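You operate a simulated robot arm through the tools that you are given. There is no shell and no other tool. Be economical: measure what you need, move in short steps, check, and stop when the job is done.

The job below is to be done with a simulated two-armed robot. You get a single attempt, and the scene is never put back.

## Task
Wipe the smear off the table, slide its leaf in and clamp it.
Fine: use the green cloth from the test cart and put it back where it lay; leaf knob to free, then to hold with the leaf all the way in. The table's height and settings stay. What is to be rubbed or washed off counts as gone when no trace of it is left.

It is judged by the outcome, as a careful person would: the job done as asked, and still so three seconds after it is handed in. It fails if anything else is knocked over, pushed out of place, dropped, spilled or broken. Flat cloth is picked up by pressing the open fingertips on it (5 to 10 N) and closing them slowly along it; thin cloth reads only 2 to 8 mm in the jaws.

## Robot
Two 7-joint arms with two-finger parallel grippers on one trunk, on a base that drives. Base frame: it is fixed to the floor where the robot stands at the start and does not move with it; the origin is under the middle of the robot, x ahead of it, y to its left, z up. Readings come in mm, degrees, newtons and seconds.
The left shoulder is at the start at [77, 182, 1062], the right one opposite. With the tool pointing down near the work surface each hand reaches from about 320 to 760 mm from the robot's upright axis, wherever it stands, measured 20 degrees to its own side. Places, roughly: black switch of the lift table [2400, -1500, 800]; green switch of the lift table [2300, -1500, 800]; height stop [2100, -1300, 600]; leaf knob [2800, -1000, 700]; lift table [2400, -1200, 800]; limit dial [700, -400, 900]; side leaf [2400, -900, 700]; speed slide [700, -400, 900]. Payload 3.91 kg a hand.
The TCP of each hand is the grasp point between the finger pads, 30 mm short of the fingertips. In the tool frame z runs along the fingers and y along their closing line. The gripper opens to 110 mm. The fingers are 20 mm wide and 10 mm thick; the gripper's body (48 by 112 mm) begins 55 mm behind the TCP.
Orientation is told as [roll, pitch, yaw] about the base's x, y, z axes, in that order, counted from this pose: with the fingers straight down and closing along the base's y, the tool's x points along the base's -x, its y along +y and its z along -z.

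## Interface
- The arms move only by the tool play_rows. It takes "left_deltas", "right_deltas" or both (then of equal length, played together; a hand with none holds still); each is a list of rows, each an object (a shift or turn left out is 0, a gripper value left out holds the last) with "travel": the shift along the tool's x, y, z in units of 30 mm (1.0 is 30 mm), a list of three; "turn": the turn, a rotation vector about the tool's x, y, z in units of 5 degrees (1.0 is 5 degrees), a list of three. In form: [{"travel": [dx, dy, dz], "turn": [wx, wy, wz]}, ...]. A call has 1 to 8 rows; each row shifts and turns the commanded pose from where the row before left it, along the tool's axes as they then stand. "left_hand" and "right_hand" are, for a hand that has rows, the gripper command, from -1 (fully open) to 1 (shut), values between in proportion, set as the call begins (left out, the last holds). A call with a number of a shift or a turn outside -1 to 1 is refused whole. Each row takes 0.2 s and may step no farther than 50 mm and 8.6 degrees from the row before; otherwise, or with a gripper value out of range, the whole call is refused. A pose out of reach is approached as far as the arm can. The call stops where the force on the tool passes 50 N (or 10 N more than at its start, if that is more) or the arm is blocked; 0.2 s more then pass. Each finger travels about 72 mm/s and halts on what it meets, pressing with about 31 N; the grip force reading is that of the motor and also rises with nothing between the fingers. The clock runs only during rows and for 0.2 s after the last one: add rows that do not move to give the fingers time. The reply holds the time, the measured pose of the TCP, the force on the tool along the base axes, the opening and the grip force, in the units named above and with some noise, with the torque about the TCP (base axes, N m) and any sound that the robot's microphone picked up, and new pictures: "pictures" is both (left out), scene, wrist or none (wrist: the cameras of the hands that moved).
- Cameras (640 x 400 px; columns grow to the right, rows downward): "scene" is now at [208, -55, 1252.4]; the picture's right is [-0.61, -0.79, 0.00], its down [-0.43, 0.33, -0.84] and it looks along [0.66, -0.52, -0.54] (base axes); focal length 216 px, centre (320, 200). "left" rides on the left gripper at [72, -17, -103] in its tool frame; the picture's right is [0.23, 0.97, 0.00], its down [-0.76, 0.18, -0.62] and it looks along [-0.61, 0.14, 0.78] (tool axes); focal length 222 px, centre (320, 200). "right" rides on the right gripper at [72, 17, -103] in its tool frame; the picture's right is [-0.23, 0.97, 0.00], its down [-0.76, -0.18, -0.62] and it looks along [-0.61, -0.14, 0.78] (tool axes); focal length 222 px, centre (320, 200). There is no depth. A picture from a camera that has moved, and an enlarged one, comes with that camera's place and axes in the base frame and with its lens.
- move_column(by): slides the trunk up (or, below 0, down) by that many mm; the arms and the scene camera ride with it, the base frame stays. It gives what a move gives, with no picture.
- roll_base(legs): drives the robot by 1 to 6 legs, each [ahead, left, turn to the left] in mm, mm and degrees, along the robot's own axes; the way and the turn of a leg run together, so that a leg with both is an arc; at most 1500 mm and 180 degrees a leg. The arms and the cameras ride along, it lands a little off, and it stops where it bumps. It gives what a move gives, and a new picture of the scene camera.
- head_to(pan, tilt): turns the head with the scene camera to pan (to the left, within 80 degrees either way) and tilt (down, from -29 to 69), counted from straight ahead of the robot. It gives what a move gives, and a new picture of the scene camera.
- enlarge(camera, box): a new picture of the part [left, top, right, bottom] of that camera's present view, enlarged. No time passes.
- hand_in(): hands the job in; it is judged then, once.

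Work in short steps. Places have to be worked out from the pictures, the camera data and where the tool is seen: move nearer, look again, correct. Check each grasp and each placing, and mend what went wrong. You have 120 turns and 260 pictures in all, those below and enlarged ones among them. Open the grippers and draw the arms clear of the work before you hand the job in, unless the task says otherwise; then end with one line.

The tools are called as a command line: name --argument value ..., lists and objects as JSON in quotes. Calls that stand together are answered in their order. play_rows: Moves the arms, as the interface text tells. Its arguments: {"type":"object","properties":{"left_deltas":{"type":"array","items":{"type":"object","properties":{"travel":{"type":"array","items":{"type":"number"}},"turn":{"type":"array","items":{"type":"number"}}}}},"left_hand":{"type":"number"},"right_deltas":{"type":"array","items":{"type":"object","properties":{"travel":{"type":"array","items":{"type":"number"}},"turn":{"type":"array","items":{"type":"number"}}}}},"right_hand":{"type":"number"},"pictures":{"type":"string","enum":["both","scene","wrist","none"]}},"required":[]} The other tools are called the same way: move_column (by) slides the trunk up or down; roll_base (legs) drives the base; head_to (pan, tilt) turns the head that bears the scene camera; enlarge (camera, box) takes an enlarged picture of a part of a camera's view; hand_in () hands the job in.

At the start:

```text
t: 0.0
left_position: [433.0, -9.8, 1086.4]
left_tcp_rot: [0.0, 0.0, 0.1]
left_contact_force: [0.3, 0.1, 0.3]
left_moment: [0.0, 0.01, -0.04]
left_width: 109.9
left_finger_force: 0.0
right_position: [367.8, -473.7, 1125.1]
right_tcp_rot: [0.1, -0.1, -0.1]
right_contact_force: [0.0, -0.7, 0.3]
right_moment: [0.0, 0.02, -0.01]
right_width: 110.0
right_finger_force: 0.1
trunk travel left (down, up): [-325.0, 189.0]
robot x, y, heading: [-2.0, 4.5, -0.1]
head pan, tilt: [-37.8, 32.8]
```

scene: 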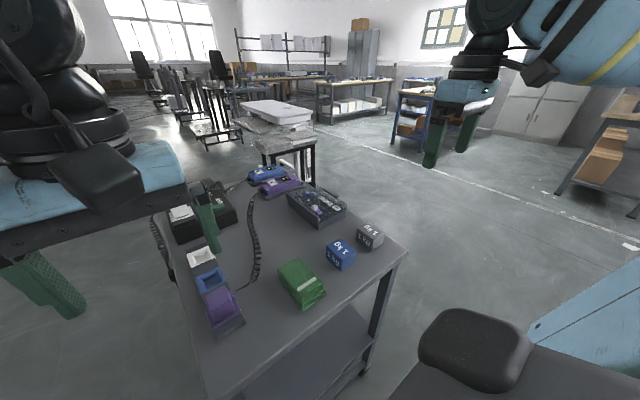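
right: 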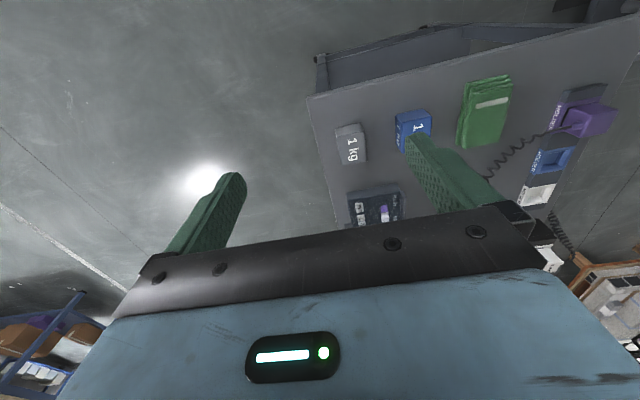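
left: 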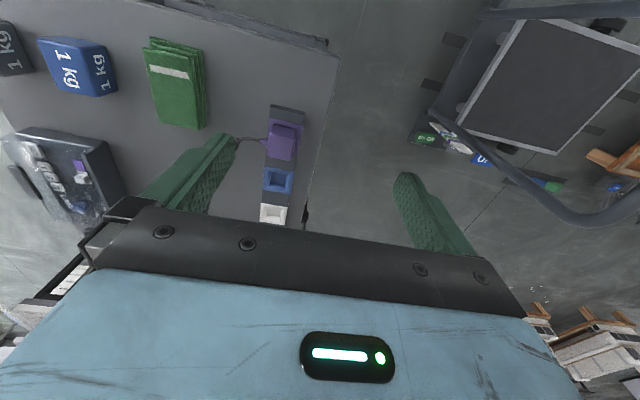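

I see a cart with a green folded cloth and instruments; the lift table stands farther off. I enlarge both to understand the setup.

enlarge --camera "scene" --box '[150, 160, 410, 322]'

enlarge --camera "scene" --box '[200, 80, 360, 180]'

enlarge --camera "left" --box '[0, 0, 340, 212]'

```text
2.46 times, centred on (280, 241) of scene
camera zoom: at [208.0, -55.0, 1252.4], right [-0.61, -0.79, 0.0], down [-0.43, 0.33, -0.84], along [0.66, -0.52, -0.54], focal length 531 px, centre (418, 99)
```

zoom: 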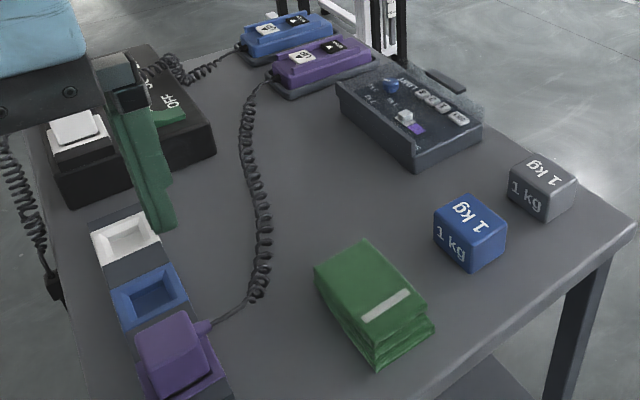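

```text
4.00 times, centred on (280, 130) of scene
camera zoom: at [208.0, -55.0, 1252.4], right [-0.61, -0.79, 0.0], down [-0.43, 0.33, -0.84], along [0.66, -0.52, -0.54], focal length 864 px, centre (480, 480)
```

zoom: 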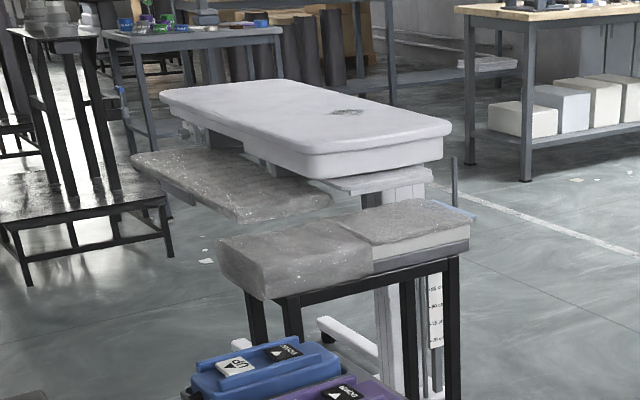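

```text
1.88 times, centred on (170, 106) of left
camera zoom: at [361.2, -26.5, 1190.8], right [-0.23, 0.97, 0.0], down [0.76, 0.18, 0.62], along [0.61, 0.14, -0.78], focal length 418 px, centre (602, 377)
```

zoom: 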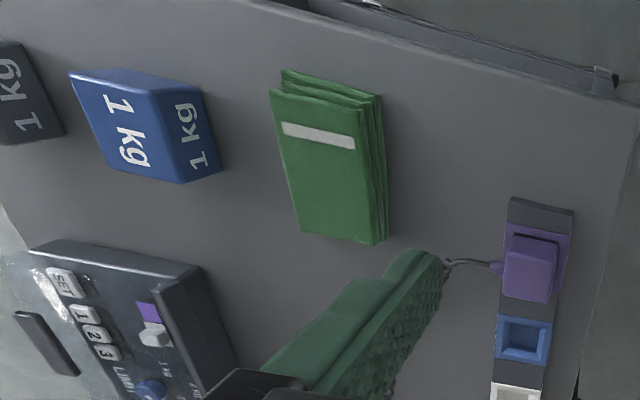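

The green cloth is a folded pad about 100×60 mm around [490,-220], top near z 836; the blue weight is about 35 mm beside it. I bring the right hand over it with the jaws partly open.

play_rows --right_deltas '[{"travel": [-0.5, 1, 0.7]}, {"travel": [-0.5, 1, 0.7]}, {"travel": [-0.5, 1, 0.7]}, {"travel": [-0.5, 1, 0.7]}, {"travel": [-0.5, 1, 0.7]}, {"travel": [-0.5, 1, 0.7]}, {"travel": [-0.5, 1, 0.7]}, {"travel": [-0.5, 1, 0.7]}]' --right_hand -0.5 --pictures "both"

```text
t: 1.8
left_position: [432.5, -9.6, 1086.5]
left_tcp_rot: [0.0, 0.0, 0.1]
left_contact_force: [0.1, 0.6, 0.1]
left_moment: [0.02, -0.02, 0.01]
left_width: 109.7
left_finger_force: 0.0
right_position: [487.7, -233.3, 956.1]
right_tcp_rot: [0.0, 0.0, 0.0]
right_contact_force: [0.5, 0.7, 1.1]
right_moment: [-0.02, 0.01, 0.03]
right_width: 82.3
right_finger_force: 0.0
trunk travel left (down, up): [-325.0, 189.0]
robot x, y, heading: [-2.6, -0.8, -0.1]
head pan, tilt: [-37.8, 32.8]
camera scene: at [208.8, -54.4, 1252.3], right [-0.61, -0.79, 0.0], down [-0.43, 0.33, -0.84], along [0.66, -0.52, -0.54], focal length 216 px, centre (320, 200)
camera right: at [416.5, -215.0, 1058.7], right [0.23, 0.97, 0.0], down [0.76, -0.18, 0.62], along [0.61, -0.14, -0.78], focal length 222 px, centre (320, 200)
```

scene: 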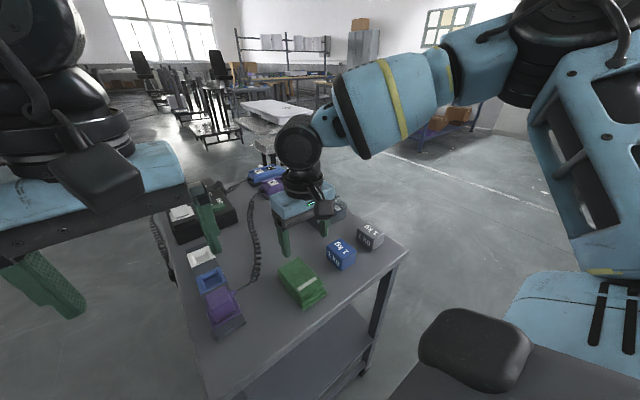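
right: 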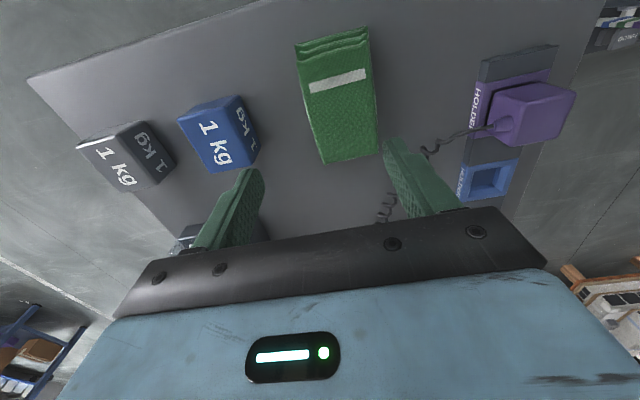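

From this view the cloth is centred about y -211 with its top around 850. I shift over and lower partway.

play_rows --right_deltas '[{"travel": [0, 0.75, 0.5]}, {"travel": [0, 0, 0.8]}, {"travel": [0, 0, 0.7]}]' --pictures "both"

```text
t: 2.6
left_position: [432.1, -9.3, 1087.7]
left_tcp_rot: [-0.1, 0.0, 0.1]
left_contact_force: [0.5, 0.0, 0.0]
left_moment: [-0.01, 0.07, -0.04]
left_width: 110.0
left_finger_force: 0.1
right_position: [487.4, -211.9, 895.6]
right_tcp_rot: [0.0, 0.0, 0.0]
right_contact_force: [0.6, -0.5, 0.3]
right_moment: [-0.01, -0.01, 0.02]
right_width: 82.7
right_finger_force: 0.1
trunk travel left (down, up): [-325.0, 189.0]
robot x, y, heading: [1.7, -1.0, 0.1]
head pan, tilt: [-37.8, 32.8]
camera scene: at [208.4, -54.9, 1252.4], right [-0.61, -0.79, 0.0], down [-0.43, 0.33, -0.84], along [0.66, -0.52, -0.54], focal length 216 px, centre (320, 200)
camera right: at [416.1, -194.1, 998.5], right [0.23, 0.97, 0.0], down [0.76, -0.18, 0.62], along [0.61, -0.14, -0.78], focal length 222 px, centre (320, 200)
```

scene: 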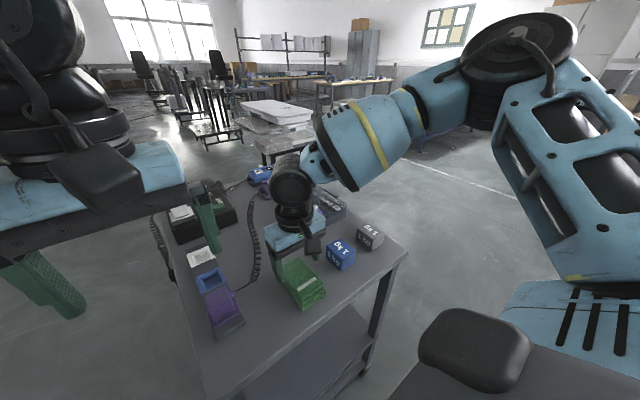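
right: 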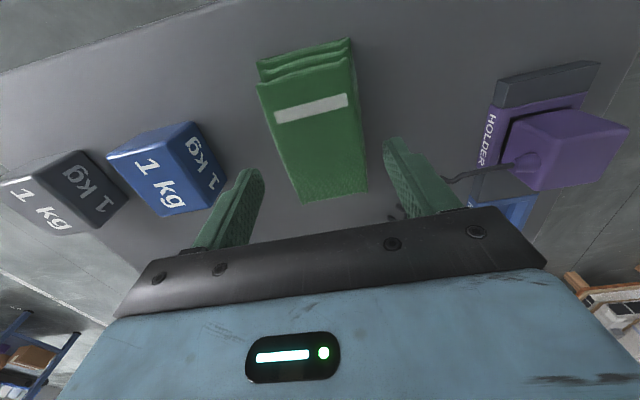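

Triangulation puts the cloth top at z≈848 and its centre at [485,-208]. I lower to straddle it and look.

play_rows --right_deltas '[{"travel": [0, 0.13, 0.5]}, {"travel": [0, 0, 0.5]}, {"travel": [0, 0, 0.4]}]' --pictures "wrist"

enlarge --camera "scene" --box '[220, 220, 380, 320]'

```text
t: 3.4
left_position: [432.2, -8.8, 1087.3]
left_tcp_rot: [0.0, -0.1, 0.1]
left_contact_force: [0.2, 0.3, 0.1]
left_moment: [-0.03, -0.01, -0.01]
left_width: 110.0
left_finger_force: 0.1
right_position: [486.6, -208.6, 853.5]
right_tcp_rot: [0.1, -0.1, 0.0]
right_contact_force: [0.0, 0.1, 0.4]
right_moment: [0.0, -0.01, 0.02]
right_width: 82.7
right_finger_force: 0.0
trunk travel left (down, up): [-325.0, 189.0]
robot x, y, heading: [-2.3, -5.8, 0.0]
head pan, tilt: [-37.8, 32.8]
camera right: at [415.9, -190.1, 956.8], right [0.23, 0.97, 0.0], down [0.76, -0.18, 0.62], along [0.61, -0.14, -0.78], focal length 222 px, centre (320, 200)
```

right: 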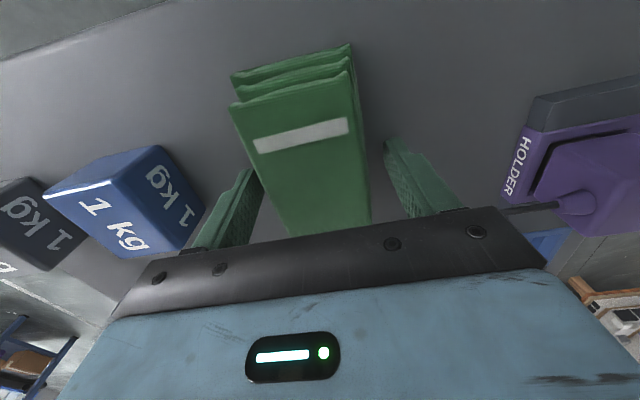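

```text
4.00 times, centred on (300, 270) of scene
camera zoom: at [208.1, -55.1, 1252.4], right [-0.61, -0.79, 0.0], down [-0.43, 0.33, -0.84], along [0.66, -0.52, -0.54], focal length 864 px, centre (400, -80)
```

zoom: 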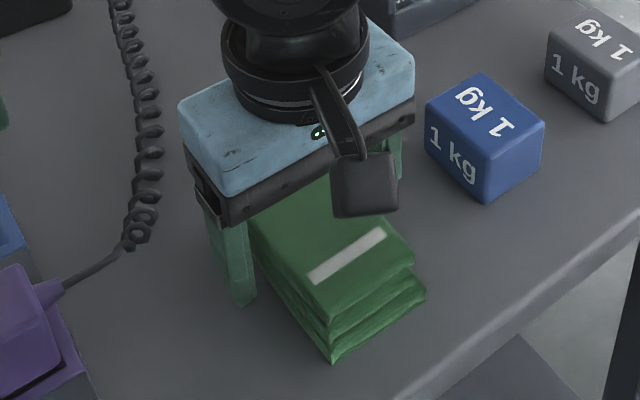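

The fingers straddle the cloth without contact. I lower a few mm more to feel for the cart top, watching the force.

play_rows --right_deltas '[{"travel": [0, 0, 0.15]}]' --pictures "none"

play_rows --right_deltas '[{"travel": [0, 0, 0.13]}]' --pictures "none"

```text
t: 3.8
left_position: [433.7, -9.2, 1086.0]
left_tcp_rot: [0.0, 0.0, 0.1]
left_contact_force: [0.6, -0.3, -0.3]
left_moment: [0.0, -0.01, 0.02]
left_width: 109.8
left_finger_force: 0.1
right_position: [488.0, -208.5, 851.0]
right_tcp_rot: [-0.1, 0.0, 0.0]
right_contact_force: [0.1, -0.6, 0.0]
right_moment: [-0.03, -0.03, 0.01]
right_width: 82.4
right_finger_force: 0.1
trunk travel left (down, up): [-325.0, 189.0]
robot x, y, heading: [-0.3, 0.3, -0.1]
head pan, tilt: [-37.8, 32.8]
```

```text
t: 4.2
left_position: [430.7, -9.1, 1088.6]
left_tcp_rot: [0.0, -0.1, 0.1]
left_contact_force: [0.1, 0.0, 0.6]
left_moment: [-0.02, -0.01, 0.01]
left_width: 109.9
left_finger_force: 0.1
right_position: [486.4, -206.9, 849.3]
right_tcp_rot: [0.0, -0.4, 0.0]
right_contact_force: [-2.4, -3.7, 22.8]
right_moment: [-0.29, 0.26, 0.16]
right_width: 82.2
right_finger_force: 0.1
trunk travel left (down, up): [-325.0, 189.0]
robot x, y, heading: [0.4, 1.1, 0.2]
head pan, tilt: [-37.8, 32.8]
```

Cart top is at z≈819, so the pad is ~29 mm thick. I rise ~8 mm so the pad protrudes below the fingertips and close.

play_rows --right_deltas '[{"travel": [0, 0, -0.35]}]' --pictures "none"

play_rows --right_deltas '[{"travel": [0, 0, 0]}, {"travel": [0, 0, 0]}, {"travel": [0, 0, 0]}]' --right_hand 1 --pictures "both"

```text
t: 4.6
left_position: [431.8, -9.5, 1086.5]
left_tcp_rot: [0.1, -0.1, 0.1]
left_contact_force: [-0.2, 0.0, -0.2]
left_moment: [0.02, 0.0, 0.03]
left_width: 109.9
left_finger_force: 0.0
right_position: [487.2, -207.7, 856.9]
right_tcp_rot: [0.0, 0.0, -0.1]
right_contact_force: [-0.2, 0.4, -0.5]
right_moment: [-0.02, 0.0, -0.01]
right_width: 82.6
right_finger_force: 0.0
trunk travel left (down, up): [-325.0, 189.0]
robot x, y, heading: [-1.1, 1.2, -0.0]
head pan, tilt: [-37.8, 32.8]
```

```text
t: 5.4
left_position: [431.9, -10.9, 1087.5]
left_tcp_rot: [0.0, 0.0, 0.1]
left_contact_force: [-0.3, 0.4, -0.3]
left_moment: [0.0, -0.02, 0.0]
left_width: 109.8
left_finger_force: 0.1
right_position: [486.8, -208.1, 856.4]
right_tcp_rot: [0.0, -0.1, 0.0]
right_contact_force: [-0.8, 0.8, -0.9]
right_moment: [0.04, 0.0, -0.01]
right_width: 66.9
right_finger_force: 30.8
trunk travel left (down, up): [-325.0, 189.0]
robot x, y, heading: [0.3, 2.3, -0.0]
head pan, tilt: [-37.8, 32.8]
camera scene: at [208.0, -55.0, 1252.4], right [-0.61, -0.79, 0.0], down [-0.43, 0.33, -0.84], along [0.66, -0.52, -0.54], focal length 216 px, centre (320, 200)
camera right: at [416.2, -189.9, 959.7], right [0.23, 0.97, 0.0], down [0.76, -0.18, 0.62], along [0.61, -0.14, -0.78], focal length 222 px, centre (320, 200)
```

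scene: 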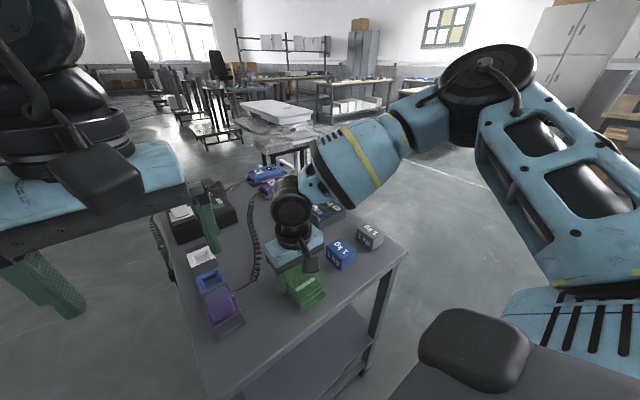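
right: 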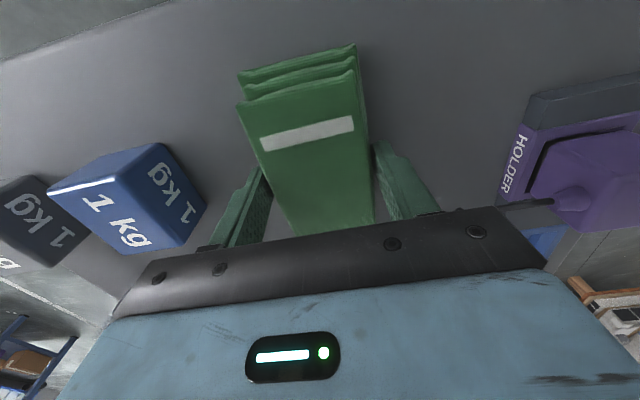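

The pad is held firmly (66.9 mm). Cloth home: TCP [487,-208,857], yaw 0. I lift it well clear.

play_rows --right_deltas '[{"travel": [0, 0, -0.5]}, {"travel": [0, 0, -1]}, {"travel": [0, 0, -1]}, {"travel": [0, 0, -1]}, {"travel": [0, 0, -1]}, {"travel": [0.3, 0, -1]}, {"travel": [0.5, 0, -1]}, {"travel": [0.5, 0, -0.5]}]' --pictures "wrist"

head_to --pan -15 --tilt 15

```text
t: 7.2
left_position: [432.9, -8.8, 1087.9]
left_tcp_rot: [0.1, -0.1, 0.2]
left_contact_force: [-1.1, 0.3, -0.8]
left_moment: [0.03, -0.04, -0.02]
left_width: 110.0
left_finger_force: 0.0
right_position: [448.1, -207.7, 1067.8]
right_tcp_rot: [0.1, -0.1, 0.0]
right_contact_force: [-0.9, 0.1, -0.8]
right_moment: [0.03, -0.01, -0.01]
right_width: 66.9
right_finger_force: 30.9
trunk travel left (down, up): [-325.0, 189.0]
robot x, y, heading: [1.0, 1.8, -0.0]
head pan, tilt: [-37.8, 32.8]
camera right: at [375.8, -190.0, 1169.4], right [0.23, 0.97, 0.0], down [0.76, -0.18, 0.62], along [0.61, -0.14, -0.78], focal length 222 px, centre (320, 200)
```

right: 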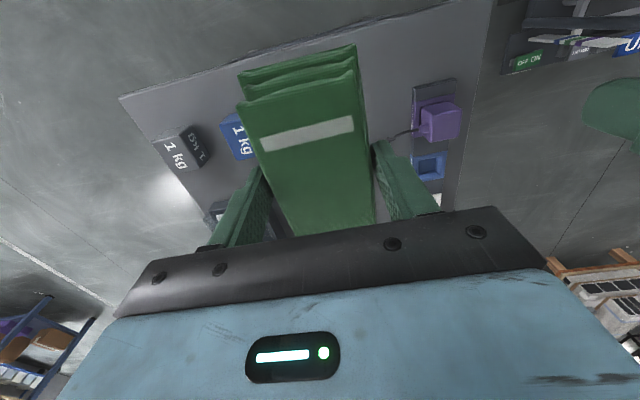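

```text
t: 8.1
left_position: [432.2, -9.9, 1088.0]
left_tcp_rot: [0.0, 0.0, 0.1]
left_contact_force: [-0.8, -0.3, 0.5]
left_moment: [-0.02, 0.0, 0.0]
left_width: 109.9
left_finger_force: 0.1
right_position: [449.0, -208.5, 1067.3]
right_tcp_rot: [0.0, -0.1, 0.0]
right_contact_force: [0.2, 0.3, -0.2]
right_moment: [-0.03, 0.01, 0.01]
right_width: 66.9
right_finger_force: 31.5
trunk travel left (down, up): [-325.0, 189.0]
robot x, y, heading: [2.3, -0.9, -0.1]
head pan, tilt: [-15.0, 15.0]
camera scene: at [227.7, -24.6, 1281.0], right [-0.26, -0.97, 0.0], down [-0.25, 0.07, -0.97], along [0.93, -0.25, -0.26], focal length 216 px, centre (320, 200)
```

scene: 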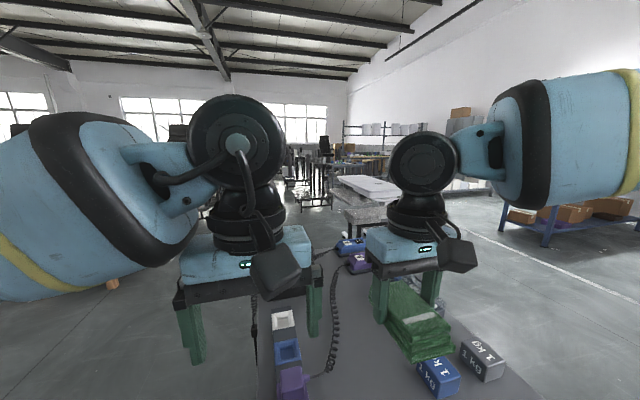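

Cloth lifted. I look toward the left to find obstacles for driving.

head_to --pan 60 --tilt 35

head_to --pan -75 --tilt 35

```text
t: 9.5
left_position: [432.4, -9.7, 1087.3]
left_tcp_rot: [0.0, 0.0, 0.1]
left_contact_force: [-0.2, -0.2, -0.3]
left_moment: [0.02, 0.02, -0.02]
left_width: 110.0
left_finger_force: 0.1
right_position: [448.7, -207.6, 1066.2]
right_tcp_rot: [0.0, -0.1, 0.0]
right_contact_force: [-0.5, 0.5, -0.1]
right_moment: [0.01, -0.04, 0.01]
right_width: 67.1
right_finger_force: 30.8
trunk travel left (down, up): [-325.0, 189.0]
robot x, y, heading: [3.5, -2.8, -0.1]
head pan, tilt: [60.0, 35.0]
camera scene: at [181.6, 75.9, 1249.1], right [0.87, -0.5, 0.0], down [-0.29, -0.5, -0.82], along [0.41, 0.71, -0.57], focal length 216 px, centre (320, 200)
```

scene: 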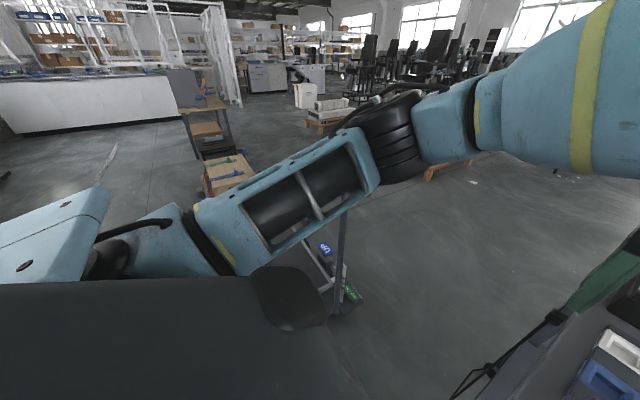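

```text
t: 11.7
left_position: [432.6, -8.0, 1087.3]
left_tcp_rot: [0.1, 0.0, 0.1]
left_contact_force: [-0.3, -0.1, 0.4]
left_moment: [0.0, 0.0, -0.03]
left_width: 110.0
left_finger_force: 0.0
right_position: [448.5, -208.3, 1066.1]
right_tcp_rot: [0.0, 0.1, 0.0]
right_contact_force: [0.1, 0.4, -1.0]
right_moment: [0.02, 0.03, 0.01]
right_width: 66.8
right_finger_force: 31.1
trunk travel left (down, up): [-325.0, 189.0]
robot x, y, heading: [-3.0, -2.4, 0.1]
head pan, tilt: [-75.0, 35.0]
camera scene: at [160.4, -85.4, 1249.1], right [-0.97, -0.26, 0.0], down [-0.15, 0.55, -0.82], along [0.21, -0.79, -0.57], focal length 216 px, centre (320, 200)
```

scene: 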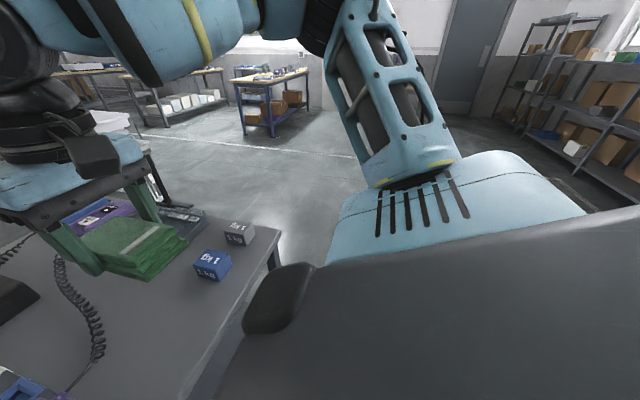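

There's a trolley close on the left; the right side is open floor. I check the left wrist view and the area ahead once more for the free lanes.

enlarge --camera "left" --box '[320, 0, 640, 200]'

head_to --pan -30 --tilt 25

```text
2.00 times, centred on (480, 100) of left
camera zoom: at [361.2, -26.6, 1190.7], right [-0.23, 0.97, 0.0], down [0.76, 0.18, 0.62], along [0.61, 0.14, -0.78], focal length 444 px, centre (0, 400)
```

zoom: 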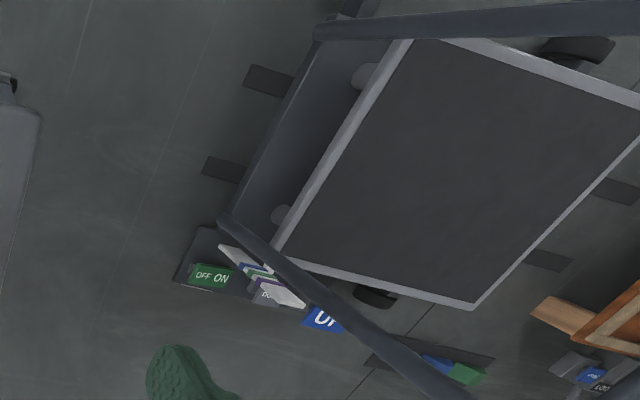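

```text
t: 12.8
left_position: [431.6, -8.5, 1087.1]
left_tcp_rot: [0.0, -0.1, 0.0]
left_contact_force: [0.8, 1.0, 0.1]
left_moment: [0.0, 0.02, -0.02]
left_width: 109.9
left_finger_force: 0.0
right_position: [447.6, -208.3, 1067.8]
right_tcp_rot: [-0.1, 0.0, 0.0]
right_contact_force: [1.0, 0.1, -0.7]
right_moment: [0.01, 0.0, -0.01]
right_width: 66.9
right_finger_force: 31.1
trunk travel left (down, up): [-325.0, 189.0]
robot x, y, heading: [1.6, -2.3, -0.1]
head pan, tilt: [-30.0, 25.0]
camera scene: at [217.3, -46.5, 1264.8], right [-0.5, -0.87, 0.0], down [-0.37, 0.21, -0.91], along [0.78, -0.45, -0.42], focal length 216 px, centre (320, 200)
```

scene: 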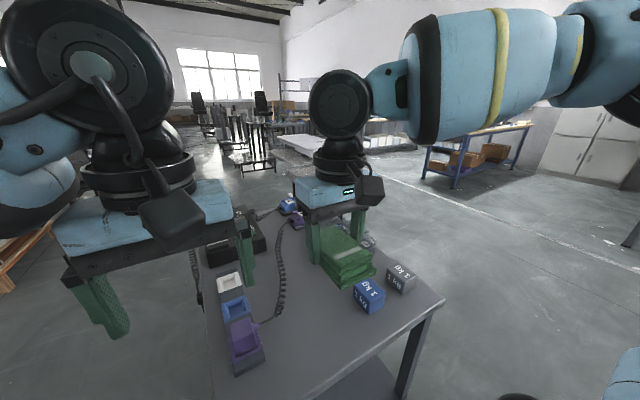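

The lane left of the cart is tight (trolley at y≈590), so I back off and move right, where the floor is open, then look at the lift table.

roll_base --legs '[[-200, 0, 0], [0, -1100, 0]]'

```text
t: 23.8
left_position: [229.1, -1092.6, 1087.1]
left_tcp_rot: [0.0, 0.0, -0.3]
left_contact_force: [-0.5, 0.6, -0.2]
left_moment: [0.02, 0.0, 0.02]
left_width: 109.9
left_finger_force: 0.0
right_position: [242.3, -1292.6, 1066.2]
right_tcp_rot: [0.0, 0.1, -0.4]
right_contact_force: [-0.5, -0.5, -0.6]
right_moment: [-0.03, -0.01, 0.01]
right_width: 67.0
right_finger_force: 31.4
trunk travel left (down, up): [-325.0, 189.0]
robot x, y, heading: [-204.2, -1084.6, -0.7]
head pan, tilt: [-30.0, 25.0]
camera scene: at [13.6, -1128.7, 1264.8], right [-0.51, -0.86, 0.0], down [-0.36, 0.21, -0.91], along [0.78, -0.46, -0.42], focal length 216 px, centre (320, 200)
```

scene: 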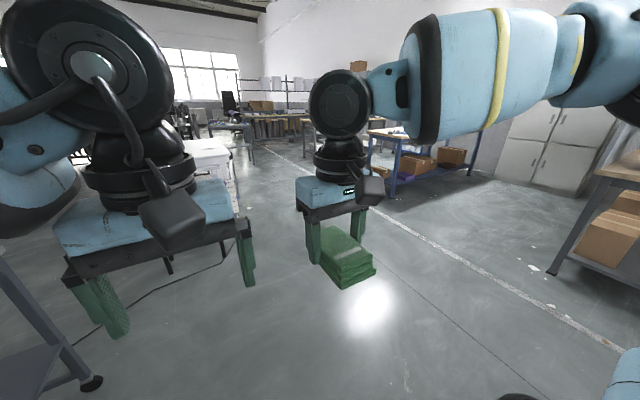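

I turn the head toward the table.

head_to --pan 2 --tilt 18

head_to --pan -8 --tilt 30

```text
t: 24.8
left_position: [228.5, -1092.3, 1087.2]
left_tcp_rot: [0.0, 0.0, -0.3]
left_contact_force: [0.5, 0.8, -0.4]
left_moment: [0.01, -0.03, 0.0]
left_width: 109.9
left_finger_force: 0.0
right_position: [243.1, -1291.9, 1066.1]
right_tcp_rot: [-0.1, 0.0, -0.4]
right_contact_force: [0.0, -0.1, -0.6]
right_moment: [0.0, -0.03, 0.0]
right_width: 67.1
right_finger_force: 30.9
trunk travel left (down, up): [-325.0, 189.0]
robot x, y, heading: [-202.8, -1083.2, -0.5]
head pan, tilt: [2.0, 18.0]
camera scene: at [27.4, -1079.5, 1276.1], right [0.03, -1.0, 0.0], down [-0.31, -0.01, -0.95], along [0.95, 0.03, -0.31], focal length 216 px, centre (320, 200)
```

scene: 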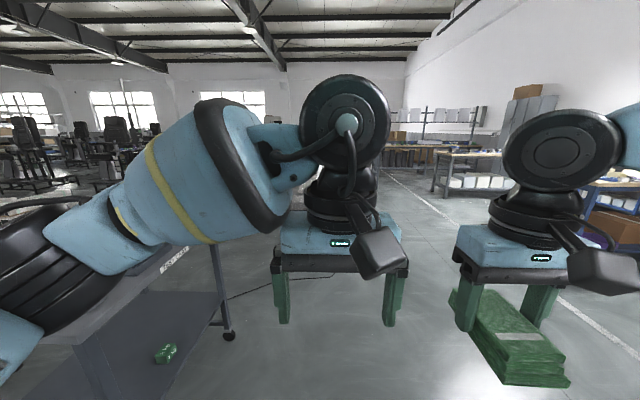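

```text
t: 25.5
left_position: [229.5, -1092.5, 1087.8]
left_tcp_rot: [0.0, 0.0, -0.3]
left_contact_force: [-0.3, -0.2, 0.6]
left_moment: [-0.02, 0.0, 0.0]
left_width: 110.2
left_finger_force: 0.1
right_position: [243.2, -1291.1, 1065.6]
right_tcp_rot: [0.0, -0.1, -0.4]
right_contact_force: [0.2, -0.6, -0.7]
right_moment: [0.02, 0.01, -0.01]
right_width: 66.9
right_finger_force: 30.9
trunk travel left (down, up): [-325.0, 189.0]
robot x, y, heading: [-205.4, -1084.1, -0.1]
head pan, tilt: [-8.0, 30.0]
camera scene: at [23.6, -1095.1, 1256.9], right [-0.15, -0.99, 0.0], down [-0.49, 0.07, -0.87], along [0.86, -0.13, -0.5], focal length 216 px, centre (320, 200)
```

scene: 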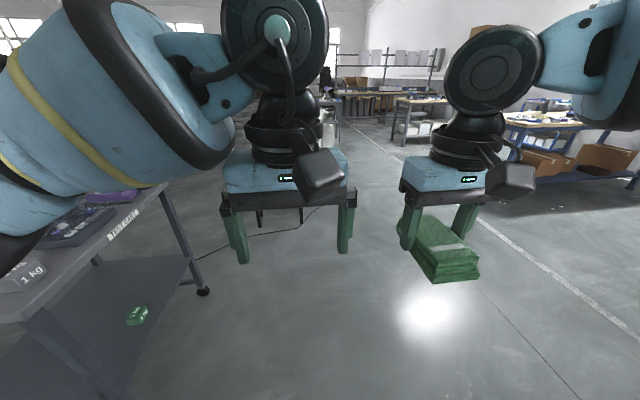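

The left arm blocks the view; I swing the left hand outward to the left.

play_rows --left_deltas '[{"travel": [0.3, 1, 0]}, {"travel": [0.3, 1, 0]}, {"travel": [0.3, 1, 0]}, {"travel": [0.3, 1, 0]}, {"travel": [0.3, 1, 0]}, {"travel": [0.3, 1, 0]}, {"travel": [0.3, 1, 0]}, {"travel": [0.3, 1, 0]}]' --pictures "none"

head_to --pan -4 --tilt 24

```text
t: 27.3
left_position: [157.2, -853.4, 1088.5]
left_tcp_rot: [0.0, 0.0, -0.4]
left_contact_force: [-0.4, -0.2, 0.0]
left_moment: [-0.02, -0.02, 0.0]
left_width: 109.9
left_finger_force: 0.2
right_position: [241.9, -1290.9, 1066.1]
right_tcp_rot: [-0.1, -0.1, -0.4]
right_contact_force: [-0.3, -0.2, -0.1]
right_moment: [0.01, 0.0, -0.01]
right_width: 67.1
right_finger_force: 31.2
trunk travel left (down, up): [-325.0, 189.0]
robot x, y, heading: [-202.4, -1077.9, -0.4]
head pan, tilt: [-8.0, 30.0]
```

```text
t: 28.0
left_position: [156.5, -852.5, 1088.1]
left_tcp_rot: [0.0, 0.1, -0.2]
left_contact_force: [-1.1, 0.5, -0.8]
left_moment: [-0.01, 0.01, -0.03]
left_width: 110.0
left_finger_force: 0.1
right_position: [243.9, -1291.6, 1067.1]
right_tcp_rot: [0.0, 0.0, -0.3]
right_contact_force: [0.2, 0.0, -0.3]
right_moment: [-0.02, -0.01, 0.01]
right_width: 66.9
right_finger_force: 30.8
trunk travel left (down, up): [-325.0, 189.0]
robot x, y, heading: [-205.2, -1081.8, -0.5]
head pan, tilt: [-4.0, 24.0]
camera scene: at [26.3, -1089.2, 1266.4], right [-0.08, -1.0, 0.0], down [-0.41, 0.03, -0.91], along [0.91, -0.07, -0.41], focal length 216 px, centre (320, 200)
```

scene: 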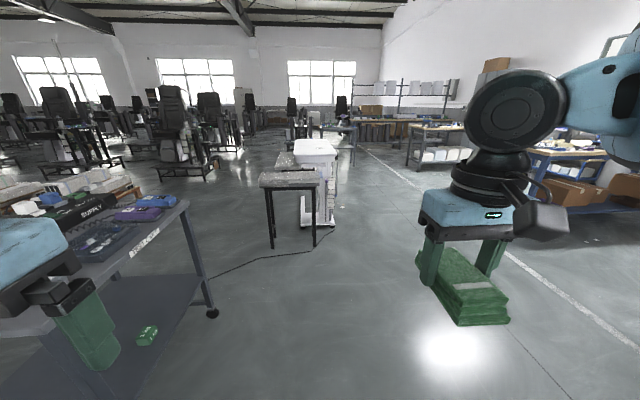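

Now the lift table is visible. I enlarge it.

enlarge --camera "scene" --box '[230, 120, 390, 260]'

```text
2.86 times, centred on (310, 190) of scene
camera zoom: at [26.3, -1089.2, 1266.4], right [-0.08, -1.0, 0.0], down [-0.41, 0.03, -0.91], along [0.91, -0.07, -0.41], focal length 617 px, centre (349, 229)
```

zoom: 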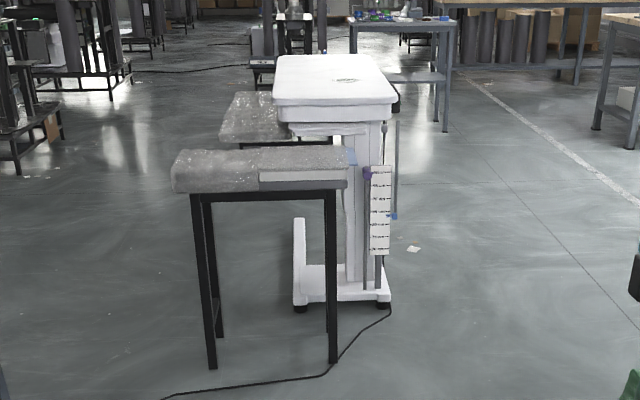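

Table top spans roughly x 2000–2900; the leaf is pulled out on the +y side; a bench stands at x 1750–1920. The −y side is wide open, so I go around there for wiping first: drive along y≈−2100 and turn to face the table.

roll_base --legs '[[0, -1000, 0], [1300, 0, 0], [1250, 0, 0], [0, 0, 90]]'

head_to --pan 0 --tilt 30

```text
t: 52.9
left_position: [2097.9, -1713.2, 1087.8]
left_tcp_rot: [0.1, 0.0, 91.8]
left_contact_force: [-0.1, -0.3, -0.1]
left_moment: [0.01, -0.02, 0.01]
left_width: 110.1
left_finger_force: 0.1
right_position: [2532.9, -1610.5, 1066.0]
right_tcp_rot: [0.0, 0.0, 91.7]
right_contact_force: [-0.1, 0.4, -0.3]
right_moment: [-0.02, -0.01, -0.01]
right_width: 67.0
right_finger_force: 31.1
trunk travel left (down, up): [-325.0, 189.0]
robot x, y, heading: [2338.8, -2061.5, 91.8]
head pan, tilt: [-4.0, 24.0]
camera scene: at [2336.9, -1832.5, 1266.4], right [1.0, -0.04, 0.0], down [-0.02, -0.41, -0.91], along [0.04, 0.91, -0.41], focal length 216 px, centre (320, 200)
```

scene: 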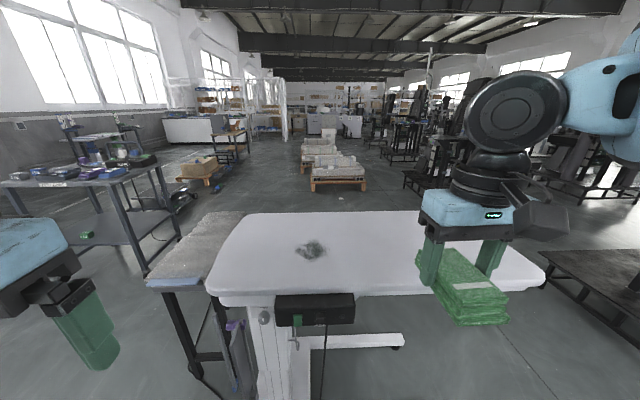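

```text
t: 53.5
left_position: [2097.7, -1711.4, 1088.0]
left_tcp_rot: [0.0, 0.0, 91.8]
left_contact_force: [0.2, 0.9, 0.0]
left_moment: [0.0, 0.0, 0.01]
left_width: 110.2
left_finger_force: 0.0
right_position: [2532.0, -1609.7, 1067.1]
right_tcp_rot: [0.1, -0.1, 91.7]
right_contact_force: [-0.3, -1.1, -0.3]
right_moment: [0.0, -0.01, -0.02]
right_width: 66.8
right_finger_force: 31.1
trunk travel left (down, up): [-325.0, 189.0]
robot x, y, heading: [2336.9, -2061.5, 91.5]
head pan, tilt: [0.0, 30.0]
camera scene: at [2330.6, -1834.4, 1256.9], right [1.0, 0.03, 0.0], down [0.01, -0.5, -0.87], along [-0.03, 0.87, -0.5], focal length 216 px, centre (320, 200)
```

scene: 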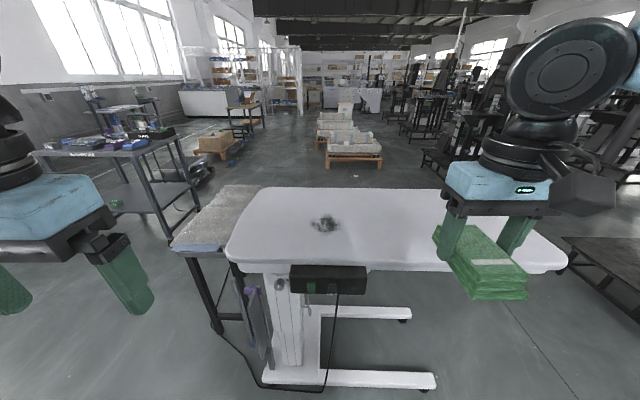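

The smear is at about [2327,-1279]. I drive 200 mm closer and 150 mm to the left so it falls in the right hand's comfortable reach.

roll_base --legs '[[0, 150, 0], [200, 0, -1.5]]'

head_to --pan -8 --tilt 45

enlarge --camera "scene" --box '[240, 130, 440, 255]'

```text
t: 56.7
left_position: [1954.6, -1509.0, 1088.4]
left_tcp_rot: [-0.1, 0.0, 90.3]
left_contact_force: [0.5, 0.0, 0.2]
left_moment: [0.02, -0.04, -0.02]
left_width: 109.9
left_finger_force: 0.1
right_position: [2393.3, -1419.7, 1066.9]
right_tcp_rot: [0.1, 0.0, 90.2]
right_contact_force: [-0.3, 0.5, -0.5]
right_moment: [-0.02, -0.01, 0.0]
right_width: 66.6
right_finger_force: 31.2
trunk travel left (down, up): [-325.0, 189.0]
robot x, y, heading: [2184.4, -1868.4, 89.8]
head pan, tilt: [0.0, 30.0]
camera scene: at [2184.0, -1638.2, 1256.8], right [1.0, 0.0, 0.0], down [0.0, -0.5, -0.87], along [0.0, 0.87, -0.5], focal length 216 px, centre (320, 200)
```

scene: 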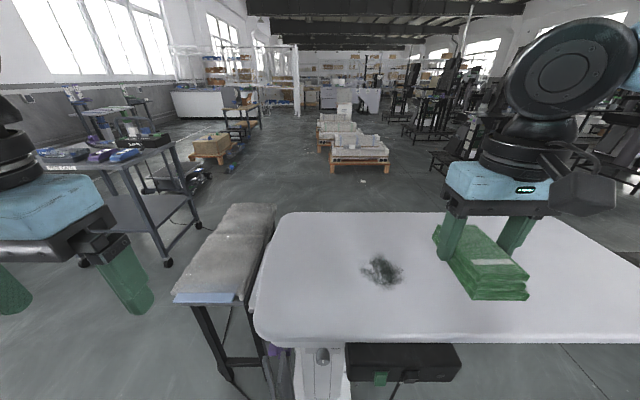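

```text
t: 57.5
left_position: [1953.9, -1509.7, 1089.0]
left_tcp_rot: [-0.1, 0.0, 90.3]
left_contact_force: [0.5, -0.1, -0.3]
left_moment: [0.03, 0.05, 0.0]
left_width: 109.7
left_finger_force: 0.0
right_position: [2391.9, -1420.1, 1066.4]
right_tcp_rot: [0.0, 0.0, 90.2]
right_contact_force: [-0.3, -0.5, -1.6]
right_moment: [0.0, 0.02, 0.02]
right_width: 66.8
right_finger_force: 30.5
trunk travel left (down, up): [-325.0, 189.0]
robot x, y, heading: [2182.9, -1868.3, 90.2]
head pan, tilt: [-8.0, 45.0]
camera scene: at [2195.3, -1648.8, 1234.3], right [0.99, -0.14, 0.0], down [-0.1, -0.7, -0.71], along [0.1, 0.7, -0.71], focal length 216 px, centre (320, 200)
```

scene: 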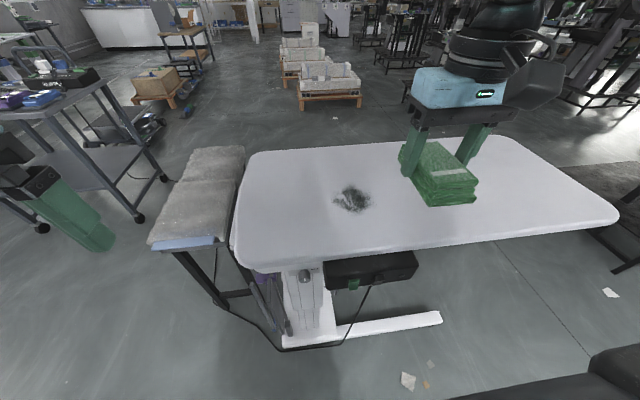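

```text
3.20 times, centred on (340, 192) of scene
camera zoom: at [2195.3, -1648.8, 1234.3], right [0.99, -0.14, 0.0], down [-0.1, -0.7, -0.71], along [0.1, 0.7, -0.71], focal length 691 px, centre (256, 224)
```

zoom: 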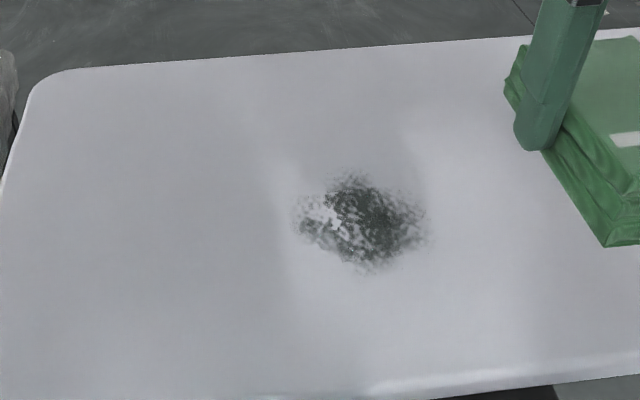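

Triangulated: table top z≈860, smear centre ≈[2327,-1287], about 110 mm across. I bring the pad above the table just left of the smear.

play_rows --right_deltas '[{"travel": [-0.5, 0.63, 0.5]}, {"travel": [-0.5, 0.63, 0.5]}, {"travel": [-0.5, 0.63, 0.5]}, {"travel": [-0.5, 0.63, 0.5]}, {"travel": [-0.5, 0.63, 0.5]}, {"travel": [-0.5, 0.63, 0.5]}, {"travel": [-0.5, 0.63, 0.5]}, {"travel": [-0.5, 0.63, 0.5]}]' --pictures "both"

```text
t: 59.3
left_position: [1953.2, -1509.2, 1088.5]
left_tcp_rot: [0.0, 0.0, 90.3]
left_contact_force: [0.1, 0.4, 0.0]
left_moment: [0.01, -0.02, 0.01]
left_width: 109.9
left_finger_force: 0.0
right_position: [2326.2, -1364.3, 1013.9]
right_tcp_rot: [0.0, 0.1, 90.2]
right_contact_force: [0.2, -0.1, -0.3]
right_moment: [0.03, -0.01, 0.03]
right_width: 67.0
right_finger_force: 31.3
right hand out of reach, approached as far as the arm can: row 4, 5, 6, 7, 8
trunk travel left (down, up): [-325.0, 189.0]
robot x, y, heading: [2187.0, -1866.0, 90.3]
head pan, tilt: [-8.0, 45.0]
camera scene: at [2195.4, -1648.5, 1234.2], right [0.99, -0.14, 0.0], down [-0.1, -0.7, -0.71], along [0.1, 0.7, -0.71], focal length 216 px, centre (320, 200)
camera right: at [2311.2, -1436.3, 1114.5], right [-0.97, 0.22, 0.0], down [0.18, 0.76, 0.62], along [0.14, 0.61, -0.78], focal length 222 px, centre (320, 200)
```

scene: 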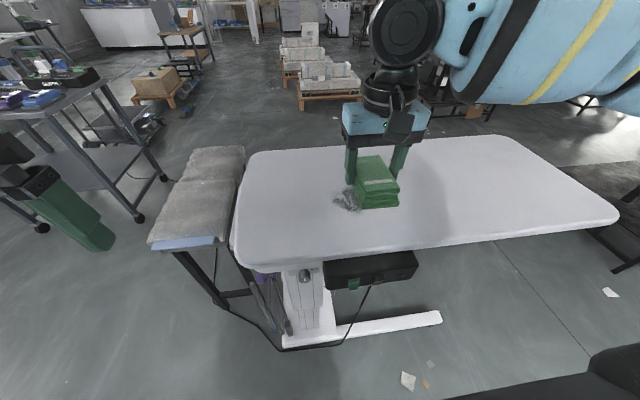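
right: 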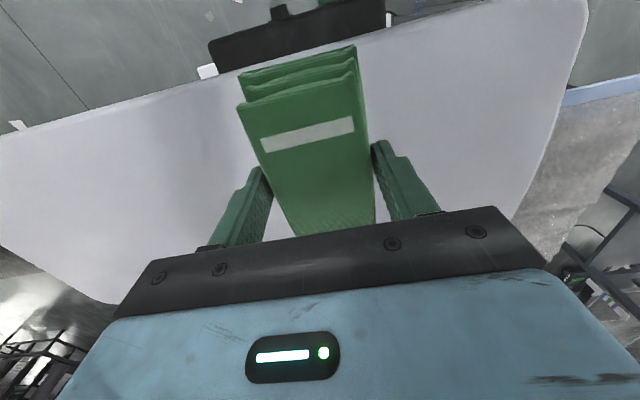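

The reach was limited at this height/lateral position. I raise the trunk (so the hand works lower relative to the shoulder) and shift the robot 100 mm left.

move_column --by 130

roll_base --legs '[[30, 100, 0]]'

play_rows --right_deltas '[{"travel": [0, 0, 1]}, {"travel": [0, 0, 1]}, {"travel": [0, 0, 1]}, {"travel": [0, 0, 1]}]' --pictures "scene"

```text
t: 60.8
left_position: [1953.5, -1509.5, 1217.6]
left_tcp_rot: [-0.1, 0.1, 90.3]
left_contact_force: [0.2, -0.5, -0.5]
left_moment: [0.0, 0.01, -0.03]
left_width: 110.0
left_finger_force: 0.1
right_position: [2327.5, -1391.6, 1233.0]
right_tcp_rot: [0.0, -11.3, 90.1]
right_contact_force: [-0.3, -0.1, -0.5]
right_moment: [-0.02, 0.02, 0.02]
right_width: 66.7
right_finger_force: 31.0
trunk travel left (down, up): [-455.0, 59.0]
robot x, y, heading: [2182.2, -1867.6, 90.2]
head pan, tilt: [-8.0, 45.0]
```

```text
t: 62.4
left_position: [1853.3, -1481.4, 1218.7]
left_tcp_rot: [0.0, 0.0, 90.3]
left_contact_force: [-0.7, 0.5, -0.1]
left_moment: [-0.01, 0.02, 0.03]
left_width: 110.1
left_finger_force: 0.1
right_position: [2228.2, -1362.4, 1233.9]
right_tcp_rot: [0.1, -11.4, 90.2]
right_contact_force: [0.1, -0.6, -0.7]
right_moment: [0.02, 0.02, 0.0]
right_width: 67.0
right_finger_force: 30.8
trunk travel left (down, up): [-455.0, 59.0]
robot x, y, heading: [2087.0, -1837.7, 90.1]
head pan, tilt: [-8.0, 45.0]
camera scene: at [2096.0, -1677.8, 1380.7], right [0.99, -0.13, 0.0], down [-0.1, -0.7, -0.71], along [0.1, 0.7, -0.71], focal length 216 px, centre (320, 200)
```

scene: 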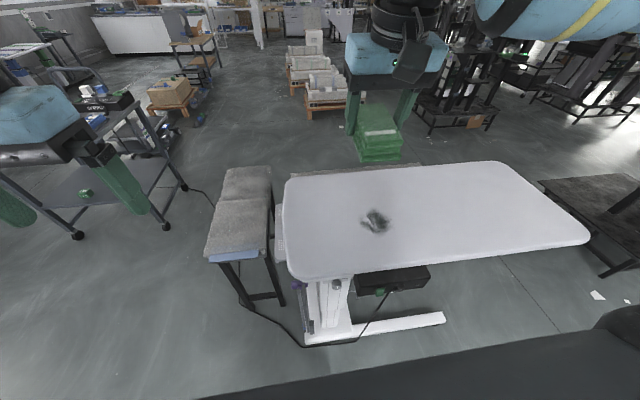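

```text
t: 63.4
left_position: [1854.0, -1480.8, 1218.5]
left_tcp_rot: [0.0, 0.0, 90.4]
left_contact_force: [0.2, -0.8, -0.5]
left_moment: [0.02, -0.01, -0.02]
left_width: 110.1
left_finger_force: 0.0
right_position: [2228.9, -1337.6, 1116.8]
right_tcp_rot: [0.1, -11.3, 90.1]
right_contact_force: [-0.2, 0.3, 0.1]
right_moment: [0.01, 0.0, 0.02]
right_width: 67.1
right_finger_force: 30.8
trunk travel left (down, up): [-455.0, 59.0]
robot x, y, heading: [2085.4, -1840.7, 90.3]
head pan, tilt: [-8.0, 45.0]
camera scene: at [2096.1, -1677.5, 1380.6], right [0.99, -0.13, 0.0], down [-0.1, -0.7, -0.71], along [0.09, 0.7, -0.71], focal length 216 px, centre (320, 200)
```

scene: 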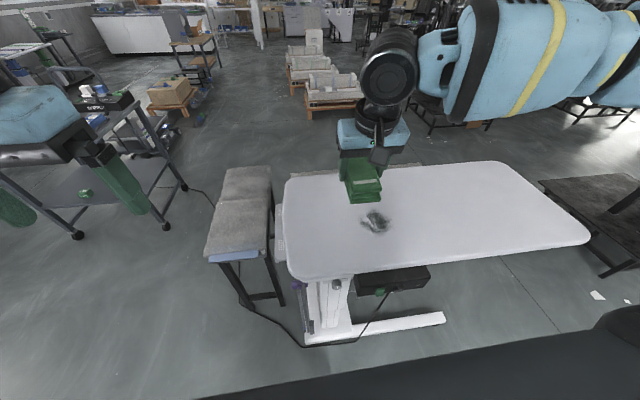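

The hand picked up an 11° pitch. I turn it back to vertical and go down and forward toward the start of the wipe.

play_rows --right_deltas '[{"travel": [0, -0.15, 0.9], "turn": [0, 0.76, 0]}, {"travel": [-0.3, -0.15, 0.9], "turn": [0, 0.75, 0]}, {"travel": [-0.3, -0.15, 0.9], "turn": [0, 0.75, 0]}, {"travel": [-0.3, 0, 0.8]}, {"travel": [-0.3, 0, 0.8]}, {"travel": [-0.3, 0, 0.8]}]' --pictures "both"

```text
t: 64.8
left_position: [1853.7, -1479.5, 1217.8]
left_tcp_rot: [-0.1, 0.0, 90.3]
left_contact_force: [0.1, -0.4, 0.2]
left_moment: [0.0, 0.0, -0.01]
left_width: 110.0
left_finger_force: 0.1
right_position: [2267.5, -1287.4, 994.9]
right_tcp_rot: [0.1, -0.2, 90.1]
right_contact_force: [-0.7, -0.8, -0.7]
right_moment: [0.01, -0.06, -0.03]
right_width: 66.9
right_finger_force: 31.1
right hand out of reach, approached as far as the arm can: row 3, 4, 6
trunk travel left (down, up): [-455.0, 59.0]
robot x, y, heading: [2085.7, -1837.1, 90.3]
head pan, tilt: [-8.0, 45.0]
camera scene: at [2096.3, -1677.5, 1380.6], right [0.99, -0.13, 0.0], down [-0.1, -0.7, -0.71], along [0.09, 0.7, -0.71], focal length 216 px, centre (320, 200)
camera right: at [2252.8, -1360.7, 1097.6], right [-0.97, 0.22, 0.0], down [0.18, 0.76, 0.62], along [0.14, 0.61, -0.78], focal length 222 px, centre (320, 200)
```

scene: 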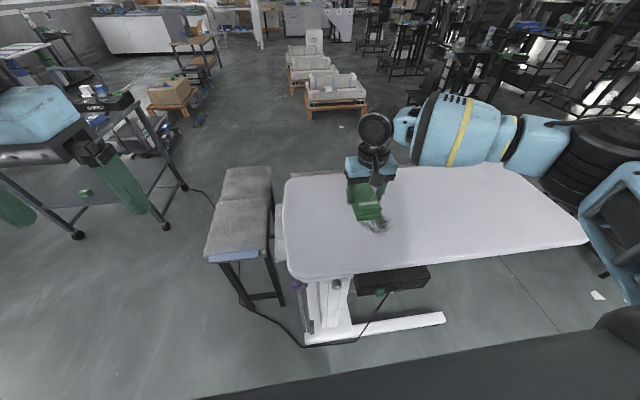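
right: 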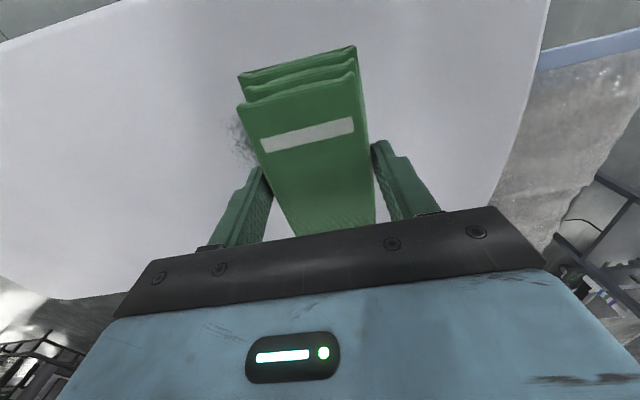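

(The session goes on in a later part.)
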